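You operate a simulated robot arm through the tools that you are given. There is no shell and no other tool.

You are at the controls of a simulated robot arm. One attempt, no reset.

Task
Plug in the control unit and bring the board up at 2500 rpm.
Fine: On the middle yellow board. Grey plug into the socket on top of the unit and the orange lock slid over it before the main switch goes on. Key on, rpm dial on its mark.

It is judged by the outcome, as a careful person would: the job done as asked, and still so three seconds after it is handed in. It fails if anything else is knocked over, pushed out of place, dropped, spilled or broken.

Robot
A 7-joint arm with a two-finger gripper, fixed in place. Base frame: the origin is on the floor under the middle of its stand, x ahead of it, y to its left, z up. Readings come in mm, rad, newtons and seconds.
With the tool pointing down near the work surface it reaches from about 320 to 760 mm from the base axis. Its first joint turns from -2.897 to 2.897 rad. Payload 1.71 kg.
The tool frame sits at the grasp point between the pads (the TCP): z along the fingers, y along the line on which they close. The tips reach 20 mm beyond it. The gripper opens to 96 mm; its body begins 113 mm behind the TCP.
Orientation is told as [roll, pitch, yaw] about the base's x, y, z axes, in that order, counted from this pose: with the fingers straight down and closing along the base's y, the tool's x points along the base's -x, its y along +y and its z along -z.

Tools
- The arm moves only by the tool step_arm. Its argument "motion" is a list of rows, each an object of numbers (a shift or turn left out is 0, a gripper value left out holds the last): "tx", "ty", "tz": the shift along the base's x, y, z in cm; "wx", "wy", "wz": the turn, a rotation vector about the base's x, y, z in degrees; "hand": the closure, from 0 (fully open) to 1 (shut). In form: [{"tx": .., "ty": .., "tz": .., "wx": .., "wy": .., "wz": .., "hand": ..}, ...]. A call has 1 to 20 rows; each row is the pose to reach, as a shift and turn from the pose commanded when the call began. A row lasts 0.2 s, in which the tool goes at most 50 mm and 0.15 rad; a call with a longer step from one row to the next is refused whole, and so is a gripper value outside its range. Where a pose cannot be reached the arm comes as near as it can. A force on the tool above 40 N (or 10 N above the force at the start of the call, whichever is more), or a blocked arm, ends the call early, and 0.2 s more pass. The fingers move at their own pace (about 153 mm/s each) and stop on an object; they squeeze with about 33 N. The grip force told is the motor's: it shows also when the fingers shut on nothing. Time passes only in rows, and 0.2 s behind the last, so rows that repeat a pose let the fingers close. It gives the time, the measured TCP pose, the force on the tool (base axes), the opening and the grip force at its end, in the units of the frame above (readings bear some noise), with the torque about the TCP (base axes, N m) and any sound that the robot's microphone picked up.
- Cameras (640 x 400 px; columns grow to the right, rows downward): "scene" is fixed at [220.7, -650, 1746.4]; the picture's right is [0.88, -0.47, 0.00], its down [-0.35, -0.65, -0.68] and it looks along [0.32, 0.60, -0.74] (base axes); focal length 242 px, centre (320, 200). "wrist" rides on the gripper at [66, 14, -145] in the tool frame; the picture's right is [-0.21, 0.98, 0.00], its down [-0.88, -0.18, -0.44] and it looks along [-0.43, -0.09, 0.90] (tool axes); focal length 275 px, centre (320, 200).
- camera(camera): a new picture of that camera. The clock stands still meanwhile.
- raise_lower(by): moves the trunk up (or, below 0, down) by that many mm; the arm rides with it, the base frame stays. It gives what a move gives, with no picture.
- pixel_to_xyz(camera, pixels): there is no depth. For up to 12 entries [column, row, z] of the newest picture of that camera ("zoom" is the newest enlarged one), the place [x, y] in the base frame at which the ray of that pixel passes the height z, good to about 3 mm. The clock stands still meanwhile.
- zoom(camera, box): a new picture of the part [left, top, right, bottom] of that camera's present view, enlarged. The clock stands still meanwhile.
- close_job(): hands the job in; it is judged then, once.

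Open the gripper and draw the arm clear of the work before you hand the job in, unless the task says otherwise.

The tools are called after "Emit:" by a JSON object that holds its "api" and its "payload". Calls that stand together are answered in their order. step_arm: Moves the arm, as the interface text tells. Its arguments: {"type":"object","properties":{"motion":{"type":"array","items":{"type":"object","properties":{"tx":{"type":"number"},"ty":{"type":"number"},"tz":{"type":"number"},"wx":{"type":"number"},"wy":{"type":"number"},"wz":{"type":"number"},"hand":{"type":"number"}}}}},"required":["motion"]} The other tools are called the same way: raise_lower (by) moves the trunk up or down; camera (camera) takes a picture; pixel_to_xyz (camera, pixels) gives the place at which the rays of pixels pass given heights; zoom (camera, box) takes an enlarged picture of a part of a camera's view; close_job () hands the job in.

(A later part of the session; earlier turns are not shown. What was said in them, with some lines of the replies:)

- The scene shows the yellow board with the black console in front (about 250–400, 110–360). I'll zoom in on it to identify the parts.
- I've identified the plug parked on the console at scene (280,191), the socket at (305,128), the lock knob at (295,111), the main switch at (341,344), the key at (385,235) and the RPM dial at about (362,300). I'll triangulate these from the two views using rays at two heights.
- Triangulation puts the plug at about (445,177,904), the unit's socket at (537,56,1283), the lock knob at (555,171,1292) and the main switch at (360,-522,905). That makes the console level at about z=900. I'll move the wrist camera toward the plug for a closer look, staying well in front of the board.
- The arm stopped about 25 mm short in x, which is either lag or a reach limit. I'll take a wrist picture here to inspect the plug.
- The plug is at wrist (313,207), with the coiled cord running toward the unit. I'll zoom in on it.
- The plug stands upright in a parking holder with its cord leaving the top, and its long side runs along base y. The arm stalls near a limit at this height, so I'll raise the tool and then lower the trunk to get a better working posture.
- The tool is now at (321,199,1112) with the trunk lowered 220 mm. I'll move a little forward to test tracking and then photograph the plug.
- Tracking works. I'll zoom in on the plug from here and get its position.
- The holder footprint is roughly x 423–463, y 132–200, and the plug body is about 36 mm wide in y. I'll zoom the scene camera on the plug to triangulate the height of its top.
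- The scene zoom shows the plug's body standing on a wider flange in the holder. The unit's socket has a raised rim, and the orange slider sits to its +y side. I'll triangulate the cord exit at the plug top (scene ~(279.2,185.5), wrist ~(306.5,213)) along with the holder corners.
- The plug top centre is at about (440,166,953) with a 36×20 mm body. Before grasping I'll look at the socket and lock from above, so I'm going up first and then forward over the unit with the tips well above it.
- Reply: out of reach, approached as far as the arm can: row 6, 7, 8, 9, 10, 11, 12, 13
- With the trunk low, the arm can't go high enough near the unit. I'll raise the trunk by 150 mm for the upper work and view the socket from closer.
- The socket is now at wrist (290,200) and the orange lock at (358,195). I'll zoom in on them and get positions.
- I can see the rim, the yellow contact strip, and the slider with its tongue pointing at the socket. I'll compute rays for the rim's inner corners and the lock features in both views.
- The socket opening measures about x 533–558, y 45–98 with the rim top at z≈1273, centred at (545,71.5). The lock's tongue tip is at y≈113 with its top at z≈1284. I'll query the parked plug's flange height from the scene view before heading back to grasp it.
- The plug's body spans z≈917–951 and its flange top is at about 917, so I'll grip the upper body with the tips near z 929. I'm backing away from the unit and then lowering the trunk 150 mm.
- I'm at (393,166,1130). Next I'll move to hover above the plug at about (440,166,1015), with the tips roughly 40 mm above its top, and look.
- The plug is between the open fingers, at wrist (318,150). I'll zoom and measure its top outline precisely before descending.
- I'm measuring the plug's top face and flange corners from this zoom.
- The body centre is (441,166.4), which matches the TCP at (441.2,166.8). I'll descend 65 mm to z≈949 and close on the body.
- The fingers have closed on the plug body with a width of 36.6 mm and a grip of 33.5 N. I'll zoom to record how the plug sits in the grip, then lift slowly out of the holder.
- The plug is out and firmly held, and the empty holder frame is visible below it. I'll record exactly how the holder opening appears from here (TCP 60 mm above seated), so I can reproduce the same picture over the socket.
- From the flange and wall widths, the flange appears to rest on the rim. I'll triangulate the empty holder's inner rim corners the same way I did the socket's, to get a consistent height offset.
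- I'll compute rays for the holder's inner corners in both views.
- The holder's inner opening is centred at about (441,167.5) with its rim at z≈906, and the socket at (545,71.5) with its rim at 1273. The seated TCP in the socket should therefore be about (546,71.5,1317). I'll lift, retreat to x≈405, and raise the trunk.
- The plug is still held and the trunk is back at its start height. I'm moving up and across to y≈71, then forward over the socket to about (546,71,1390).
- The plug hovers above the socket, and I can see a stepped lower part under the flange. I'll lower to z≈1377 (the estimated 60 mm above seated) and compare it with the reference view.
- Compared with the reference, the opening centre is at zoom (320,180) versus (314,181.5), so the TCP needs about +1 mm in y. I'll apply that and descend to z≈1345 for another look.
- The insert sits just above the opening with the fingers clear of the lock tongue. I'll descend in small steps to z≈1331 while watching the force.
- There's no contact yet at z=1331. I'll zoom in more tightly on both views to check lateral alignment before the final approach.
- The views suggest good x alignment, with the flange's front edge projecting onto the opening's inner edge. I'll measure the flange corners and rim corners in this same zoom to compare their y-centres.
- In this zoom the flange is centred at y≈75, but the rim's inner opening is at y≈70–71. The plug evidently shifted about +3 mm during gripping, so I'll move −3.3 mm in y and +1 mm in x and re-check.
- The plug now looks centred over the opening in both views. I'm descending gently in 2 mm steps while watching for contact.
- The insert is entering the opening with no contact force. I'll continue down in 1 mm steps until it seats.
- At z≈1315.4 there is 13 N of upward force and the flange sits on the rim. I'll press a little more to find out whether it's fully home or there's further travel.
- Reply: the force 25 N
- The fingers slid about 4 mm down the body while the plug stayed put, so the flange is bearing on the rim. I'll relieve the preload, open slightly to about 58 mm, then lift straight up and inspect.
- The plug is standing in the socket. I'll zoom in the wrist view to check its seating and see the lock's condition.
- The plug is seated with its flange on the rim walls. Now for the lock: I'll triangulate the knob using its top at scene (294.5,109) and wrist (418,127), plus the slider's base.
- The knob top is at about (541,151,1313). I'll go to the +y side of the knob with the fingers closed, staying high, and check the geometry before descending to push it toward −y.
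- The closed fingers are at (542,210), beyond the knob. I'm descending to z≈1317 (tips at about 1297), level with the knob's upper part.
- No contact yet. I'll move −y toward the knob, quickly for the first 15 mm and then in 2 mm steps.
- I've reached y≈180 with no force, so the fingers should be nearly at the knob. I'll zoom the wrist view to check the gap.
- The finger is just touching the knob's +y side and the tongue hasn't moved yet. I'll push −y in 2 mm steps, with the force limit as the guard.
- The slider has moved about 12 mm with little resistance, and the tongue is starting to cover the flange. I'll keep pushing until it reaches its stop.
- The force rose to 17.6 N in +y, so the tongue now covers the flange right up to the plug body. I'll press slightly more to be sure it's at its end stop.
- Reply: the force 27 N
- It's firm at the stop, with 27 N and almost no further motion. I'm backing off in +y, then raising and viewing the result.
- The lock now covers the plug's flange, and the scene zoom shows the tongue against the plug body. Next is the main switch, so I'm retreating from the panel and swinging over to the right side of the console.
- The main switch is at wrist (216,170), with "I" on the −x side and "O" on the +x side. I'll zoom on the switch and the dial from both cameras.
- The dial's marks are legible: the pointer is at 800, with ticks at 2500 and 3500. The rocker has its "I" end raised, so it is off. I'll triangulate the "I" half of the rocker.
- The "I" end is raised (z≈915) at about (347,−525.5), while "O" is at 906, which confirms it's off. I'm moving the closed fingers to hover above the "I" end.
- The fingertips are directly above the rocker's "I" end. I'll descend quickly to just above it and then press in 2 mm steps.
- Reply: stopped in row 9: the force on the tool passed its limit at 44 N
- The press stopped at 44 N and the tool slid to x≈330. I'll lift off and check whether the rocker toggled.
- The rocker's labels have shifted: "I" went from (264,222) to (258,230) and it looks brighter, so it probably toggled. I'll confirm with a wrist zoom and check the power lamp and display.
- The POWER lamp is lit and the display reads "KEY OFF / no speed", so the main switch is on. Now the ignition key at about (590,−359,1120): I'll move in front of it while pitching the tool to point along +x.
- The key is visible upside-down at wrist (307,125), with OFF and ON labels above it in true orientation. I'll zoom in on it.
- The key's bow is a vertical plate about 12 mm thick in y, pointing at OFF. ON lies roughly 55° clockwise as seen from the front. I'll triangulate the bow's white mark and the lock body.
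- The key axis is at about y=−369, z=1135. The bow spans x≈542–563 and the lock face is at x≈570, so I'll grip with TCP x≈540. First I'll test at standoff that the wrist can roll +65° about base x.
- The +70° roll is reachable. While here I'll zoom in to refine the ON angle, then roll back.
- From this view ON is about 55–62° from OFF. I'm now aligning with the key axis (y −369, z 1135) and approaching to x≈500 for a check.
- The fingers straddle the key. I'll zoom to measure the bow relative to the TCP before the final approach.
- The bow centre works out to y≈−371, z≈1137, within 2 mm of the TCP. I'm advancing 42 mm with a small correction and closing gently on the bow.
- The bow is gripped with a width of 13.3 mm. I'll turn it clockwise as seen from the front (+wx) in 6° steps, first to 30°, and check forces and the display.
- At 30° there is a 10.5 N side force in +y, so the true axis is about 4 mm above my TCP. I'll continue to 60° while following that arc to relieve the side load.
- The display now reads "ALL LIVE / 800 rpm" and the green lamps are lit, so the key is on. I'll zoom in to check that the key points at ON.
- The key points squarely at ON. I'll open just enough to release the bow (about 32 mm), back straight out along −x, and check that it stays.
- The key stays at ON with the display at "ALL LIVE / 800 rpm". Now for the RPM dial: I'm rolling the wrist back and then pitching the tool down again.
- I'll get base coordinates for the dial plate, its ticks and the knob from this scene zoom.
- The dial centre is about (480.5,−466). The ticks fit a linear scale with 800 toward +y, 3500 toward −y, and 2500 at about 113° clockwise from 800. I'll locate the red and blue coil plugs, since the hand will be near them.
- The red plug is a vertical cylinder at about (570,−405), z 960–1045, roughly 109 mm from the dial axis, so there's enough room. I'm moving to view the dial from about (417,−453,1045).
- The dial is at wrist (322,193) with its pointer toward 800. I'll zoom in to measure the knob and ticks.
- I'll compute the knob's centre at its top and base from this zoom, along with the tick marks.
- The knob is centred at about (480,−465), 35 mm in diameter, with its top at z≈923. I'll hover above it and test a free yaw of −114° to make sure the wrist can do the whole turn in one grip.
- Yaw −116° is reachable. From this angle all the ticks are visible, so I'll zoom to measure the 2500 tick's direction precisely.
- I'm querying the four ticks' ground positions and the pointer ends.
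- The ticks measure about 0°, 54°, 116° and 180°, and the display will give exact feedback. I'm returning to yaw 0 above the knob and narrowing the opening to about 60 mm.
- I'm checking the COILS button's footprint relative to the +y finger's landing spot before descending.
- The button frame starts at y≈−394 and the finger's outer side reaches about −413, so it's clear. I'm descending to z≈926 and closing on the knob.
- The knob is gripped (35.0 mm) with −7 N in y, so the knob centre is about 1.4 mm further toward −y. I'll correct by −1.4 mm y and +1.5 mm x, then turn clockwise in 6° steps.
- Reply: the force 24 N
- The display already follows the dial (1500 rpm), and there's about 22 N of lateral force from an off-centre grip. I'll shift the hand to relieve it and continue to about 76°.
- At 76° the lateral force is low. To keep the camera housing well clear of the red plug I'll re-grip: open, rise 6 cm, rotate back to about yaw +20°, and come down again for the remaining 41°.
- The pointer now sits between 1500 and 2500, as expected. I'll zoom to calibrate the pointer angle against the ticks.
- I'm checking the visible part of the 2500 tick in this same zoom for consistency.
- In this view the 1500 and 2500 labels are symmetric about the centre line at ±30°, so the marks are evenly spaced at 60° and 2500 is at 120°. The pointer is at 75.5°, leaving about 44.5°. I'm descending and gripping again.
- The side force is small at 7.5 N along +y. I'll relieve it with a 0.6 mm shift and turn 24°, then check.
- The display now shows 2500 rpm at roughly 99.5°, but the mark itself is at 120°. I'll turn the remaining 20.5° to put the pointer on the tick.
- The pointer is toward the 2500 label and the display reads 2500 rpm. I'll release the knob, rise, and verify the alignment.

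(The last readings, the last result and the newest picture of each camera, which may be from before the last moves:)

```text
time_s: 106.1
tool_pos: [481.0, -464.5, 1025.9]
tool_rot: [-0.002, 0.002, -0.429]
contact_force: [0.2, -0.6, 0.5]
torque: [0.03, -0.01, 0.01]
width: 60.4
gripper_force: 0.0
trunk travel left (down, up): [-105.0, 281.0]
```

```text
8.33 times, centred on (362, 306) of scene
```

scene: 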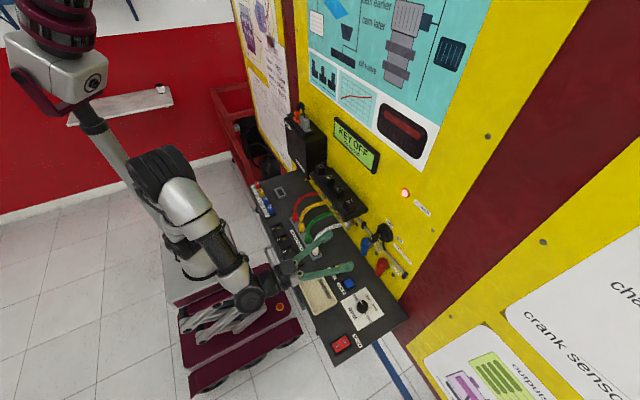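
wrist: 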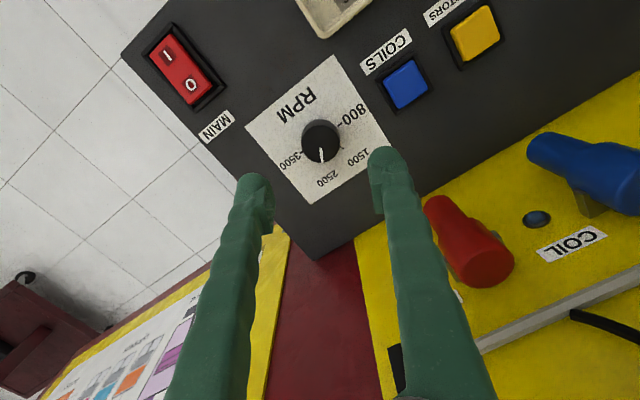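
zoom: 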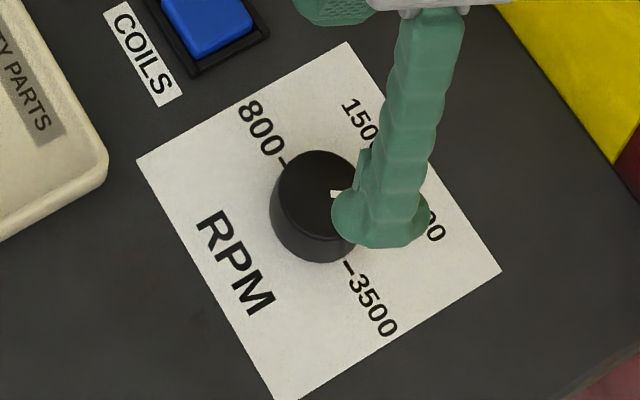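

The pointer appears to be aimed at the 2500 tick just showing at its end. I'll move the arm aside so the scene camera can see the dial unobstructed.

Emit:
{"api": "step_arm", "payload": {"motion": [{"tz": 3}, {"tx": -3, "tz": 6, "wz": 6}, {"tx": -6, "ty": 2, "tz": 9, "wz": 12}, {"tx": -9, "ty": 5, "tz": 11, "wz": 18}, {"tx": -12, "ty": 9, "tz": 12, "wz": 24.6}, {"tx": -15, "ty": 13, "tz": 12, "wz": 24.6}, {"tx": -16, "ty": 16, "tz": 12, "wz": 24.6}, {"tx": -16, "ty": 16, "tz": 12, "wz": 24.6}]}}

Emit:
{"api": "zoom", "payload": {"camera": "scene", "box": [335, 282, 390, 330]}}

Emit:
{"api": "zoom", "payload": {"camera": "scene", "box": [352, 295, 376, 317]}}

```text
refused: row 5 steps farther than a row can; nothing moved
```

```text
8.33 times, centred on (362, 306) of scene
```

zoom: 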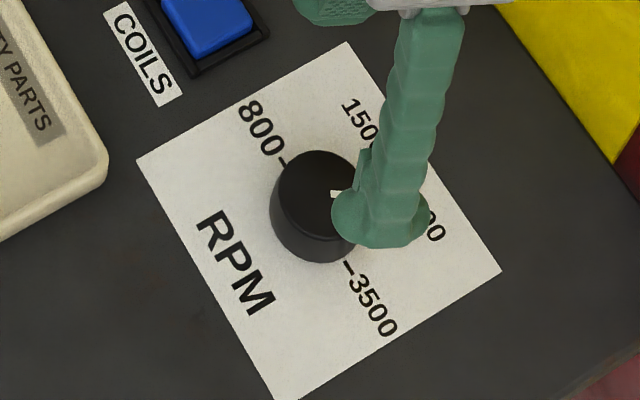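

```text
16.00 times, centred on (364, 306) of scene
```

zoom: 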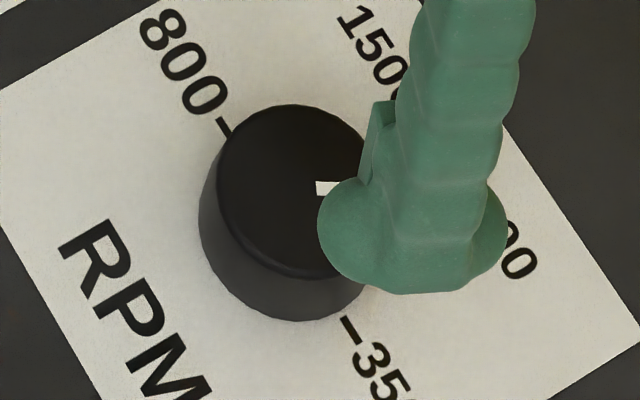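

The last move was refused because one row was too long. I'm repeating it with smaller steps.

Emit:
{"api": "step_arm", "payload": {"motion": [{"tz": 3}, {"tx": -2, "tz": 6, "wz": 6}, {"tx": -5, "ty": 2, "tz": 8, "wz": 12}, {"tx": -8, "ty": 4.5, "tz": 10, "wz": 18}, {"tx": -10.5, "ty": 7.5, "tz": 11, "wz": 24.6}, {"tx": -13, "ty": 10.5, "tz": 12, "wz": 24.6}, {"tx": -15, "ty": 13.5, "tz": 12, "wz": 24.6}, {"tx": -16, "ty": 16, "tz": 12, "wz": 24.6}, {"tx": -16, "ty": 16, "tz": 12, "wz": 24.6}]}}

Emit:
{"api": "zoom", "payload": {"camera": "scene", "box": [352, 295, 376, 317]}}

Emit:
{"api": "camera", "payload": {"camera": "wrist"}}

```text
time_s: 108.1
tool_pos: [318.9, -301.9, 1146.2]
tool_rot: [-0.003, -0.001, 0.0]
contact_force: [-0.3, -0.1, 0.2]
torque: [0.02, 0.0, -0.03]
width: 59.8
gripper_force: 0.1
trunk travel left (down, up): [-105.0, 281.0]
```

```text
16.00 times, centred on (364, 306) of scene
```

zoom: 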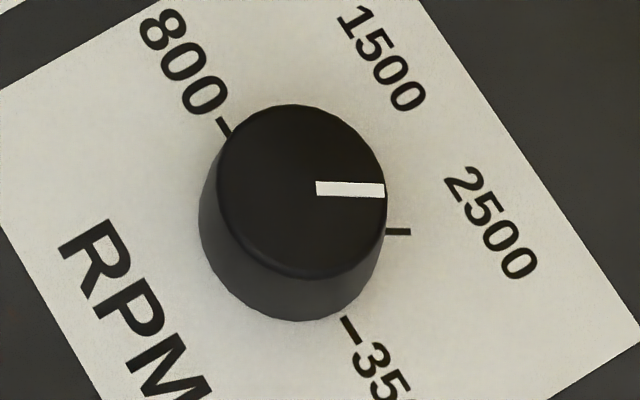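

```text
taken
```

wrist: 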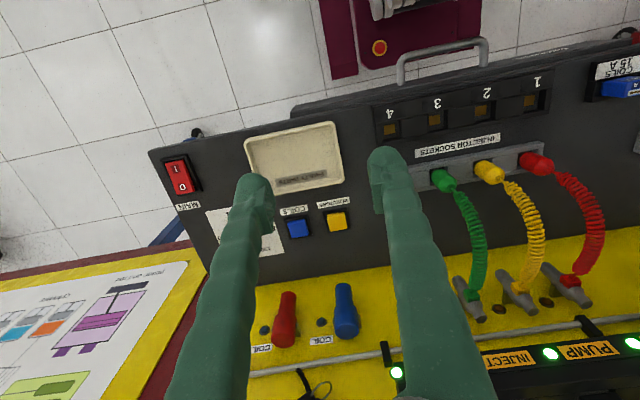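

The pointer is parallel to the 2500 tick in the image, both nearly horizontal. I'll confirm the angles numerically.

Emit:
{"api": "zoom", "payload": {"camera": "scene", "box": [352, 295, 376, 317]}}

Emit:
{"api": "pixel_to_xyz", "payload": {"camera": "zoom", "pixels": [[316, 187, 923], [385, 190, 923], [387, 232, 901], [411, 232, 901], [223, 126, 901], [349, 330, 901], [302, 190, 923]]}}

Emit:
{"api": "zoom", "payload": {"camera": "scene", "box": [282, 98, 322, 138]}}

Emit:
{"api": "zoom", "payload": {"camera": "scene", "box": [320, 110, 420, 260]}}

Emit:
{"api": "camera", "payload": {"camera": "scene"}}

```text
16.00 times, centred on (364, 306) of scene
```

zoom: 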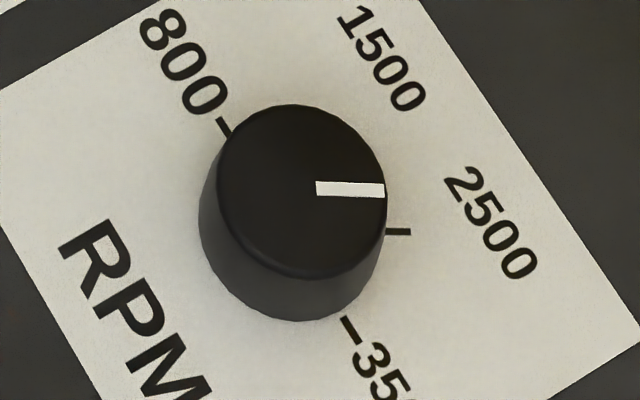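

```text
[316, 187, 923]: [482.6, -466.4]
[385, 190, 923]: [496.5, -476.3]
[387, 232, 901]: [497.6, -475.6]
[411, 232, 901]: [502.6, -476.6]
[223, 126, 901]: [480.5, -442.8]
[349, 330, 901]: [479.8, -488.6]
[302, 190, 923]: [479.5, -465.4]
```

```text
10.00 times, centred on (302, 118) of scene
```

zoom: 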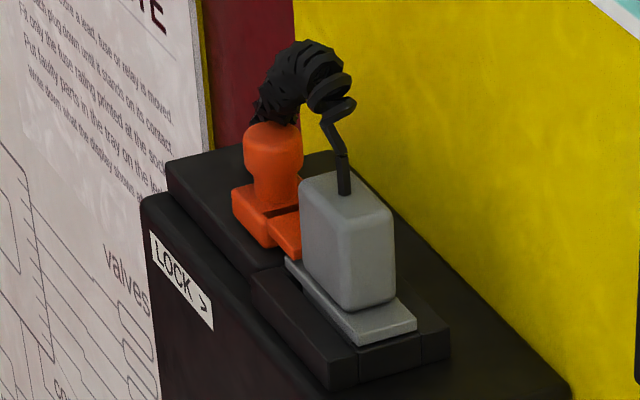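

```text
2.67 times, centred on (370, 185) of scene
```

zoom: 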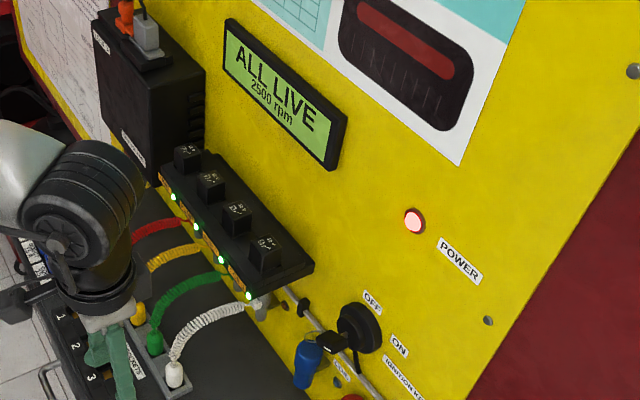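

```text
taken
```

scene: 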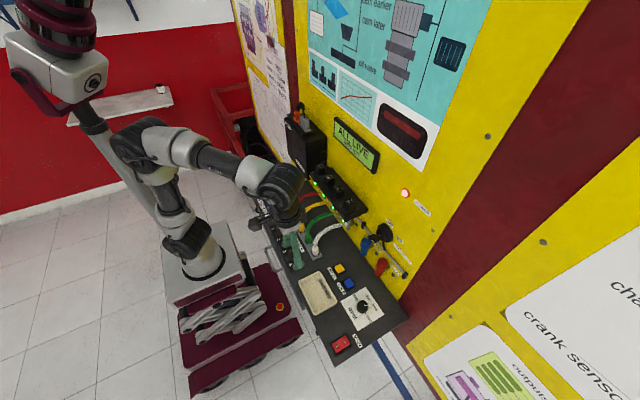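

The image-based angles put the pointer at about 119.5° and the tick at about 119–120°, so the dial is on its 2500 mark. The display reads "ALL LIVE / 2500 rpm", and the plug, lock, main switch and key all look right. I'll open the gripper and draw the arm up and clear.

Emit:
{"api": "step_arm", "payload": {"motion": [{"tz": 3, "hand": 0}, {"tz": 6.5, "hand": 0}, {"tz": 10, "hand": 0}, {"tz": 13, "hand": 0}, {"tz": 15, "hand": 0}, {"tz": 15, "hand": 0}, {"tz": 15, "hand": 0}, {"tz": 15, "hand": 0}, {"tz": 15, "hand": 0}, {"tz": 15, "hand": 0}]}}

Emit:
{"api": "camera", "payload": {"camera": "wrist"}}

Emit:
{"api": "camera", "payload": {"camera": "scene"}}

Emit:
{"api": "zoom", "payload": {"camera": "scene", "box": [280, 95, 440, 270]}}

Emit:
{"api": "zoom", "payload": {"camera": "scene", "box": [322, 282, 392, 362]}}

```text
time_s: 110.3
tool_pos: [320.2, -305.0, 1298.4]
tool_rot: [-0.004, 0.001, 0.0]
contact_force: [0.4, -0.1, -0.3]
torque: [0.01, -0.02, 0.02]
width: 95.9
gripper_force: 0.1
trunk travel left (down, up): [-105.0, 281.0]
```

```text
taken
```

wrist: 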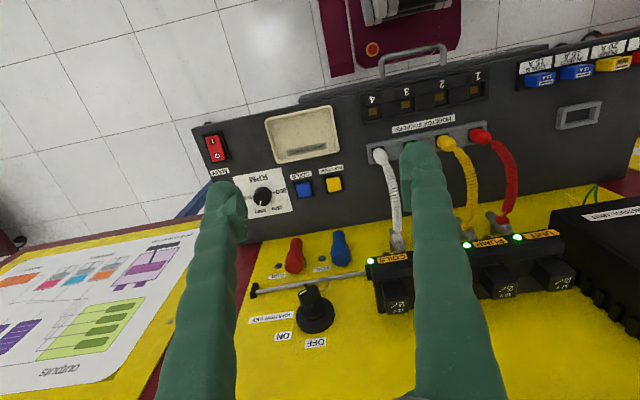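

```text
taken
```

scene: 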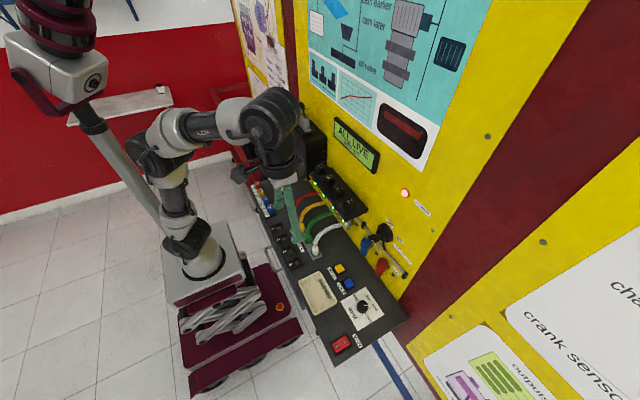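

```text
2.29 times, centred on (360, 182) of scene
```

zoom: 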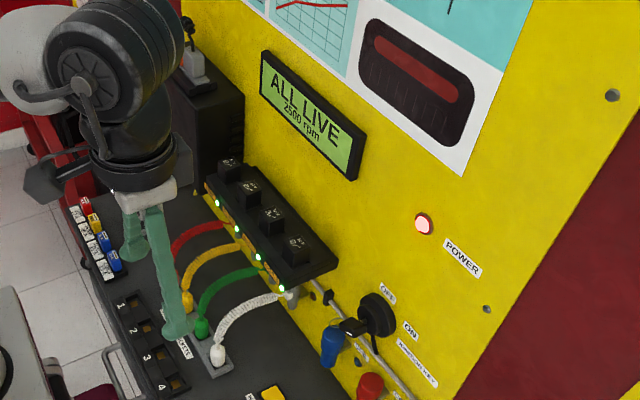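

```text
5.00 times, centred on (357, 322) of scene
```

zoom: 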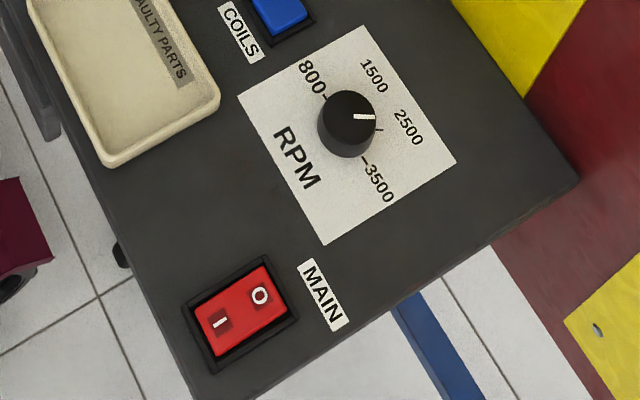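

The final state checks out:
- **Plug and lock:** the grey plug is in the socket and the orange lock is slid over it.
- **Main switch and key:** the main switch is on with the POWER lamp lit, and the key is at ON.
- **Dial and display:** the dial is on the 2500 mark and the display reads "ALL LIVE / 2500 rpm".
- **Arm:** the gripper is open and the arm is clear of the board.

I'm handing in the job.

Emit:
{"api": "close_job", "payload": {}}

```text
The job is handed in.
```

The control unit is plugged in and locked, and the board is running at 2500 rpm. I handed the job in with the display reading "ALL LIVE / 2500 rpm".

- **Plug and lock:** the grey plug is in the socket on top of the unit. The orange lock was slid over it to its stop before the main switch went on.
- **Main switch:** it is on and the POWER lamp is lit. My first press stopped at 44 N and the fingers slid off the rocker's end. The rocker had already switched, so I didn't press it again.
- **Key:** it points at ON and stayed there after I let go.
- **RPM dial:** the pointer lines up with the 2500 tick, to within about a degree in the camera view.

I saw nothing else knocked, moved or dropped in the pictures. The gripper is open and the arm is clear of the board.
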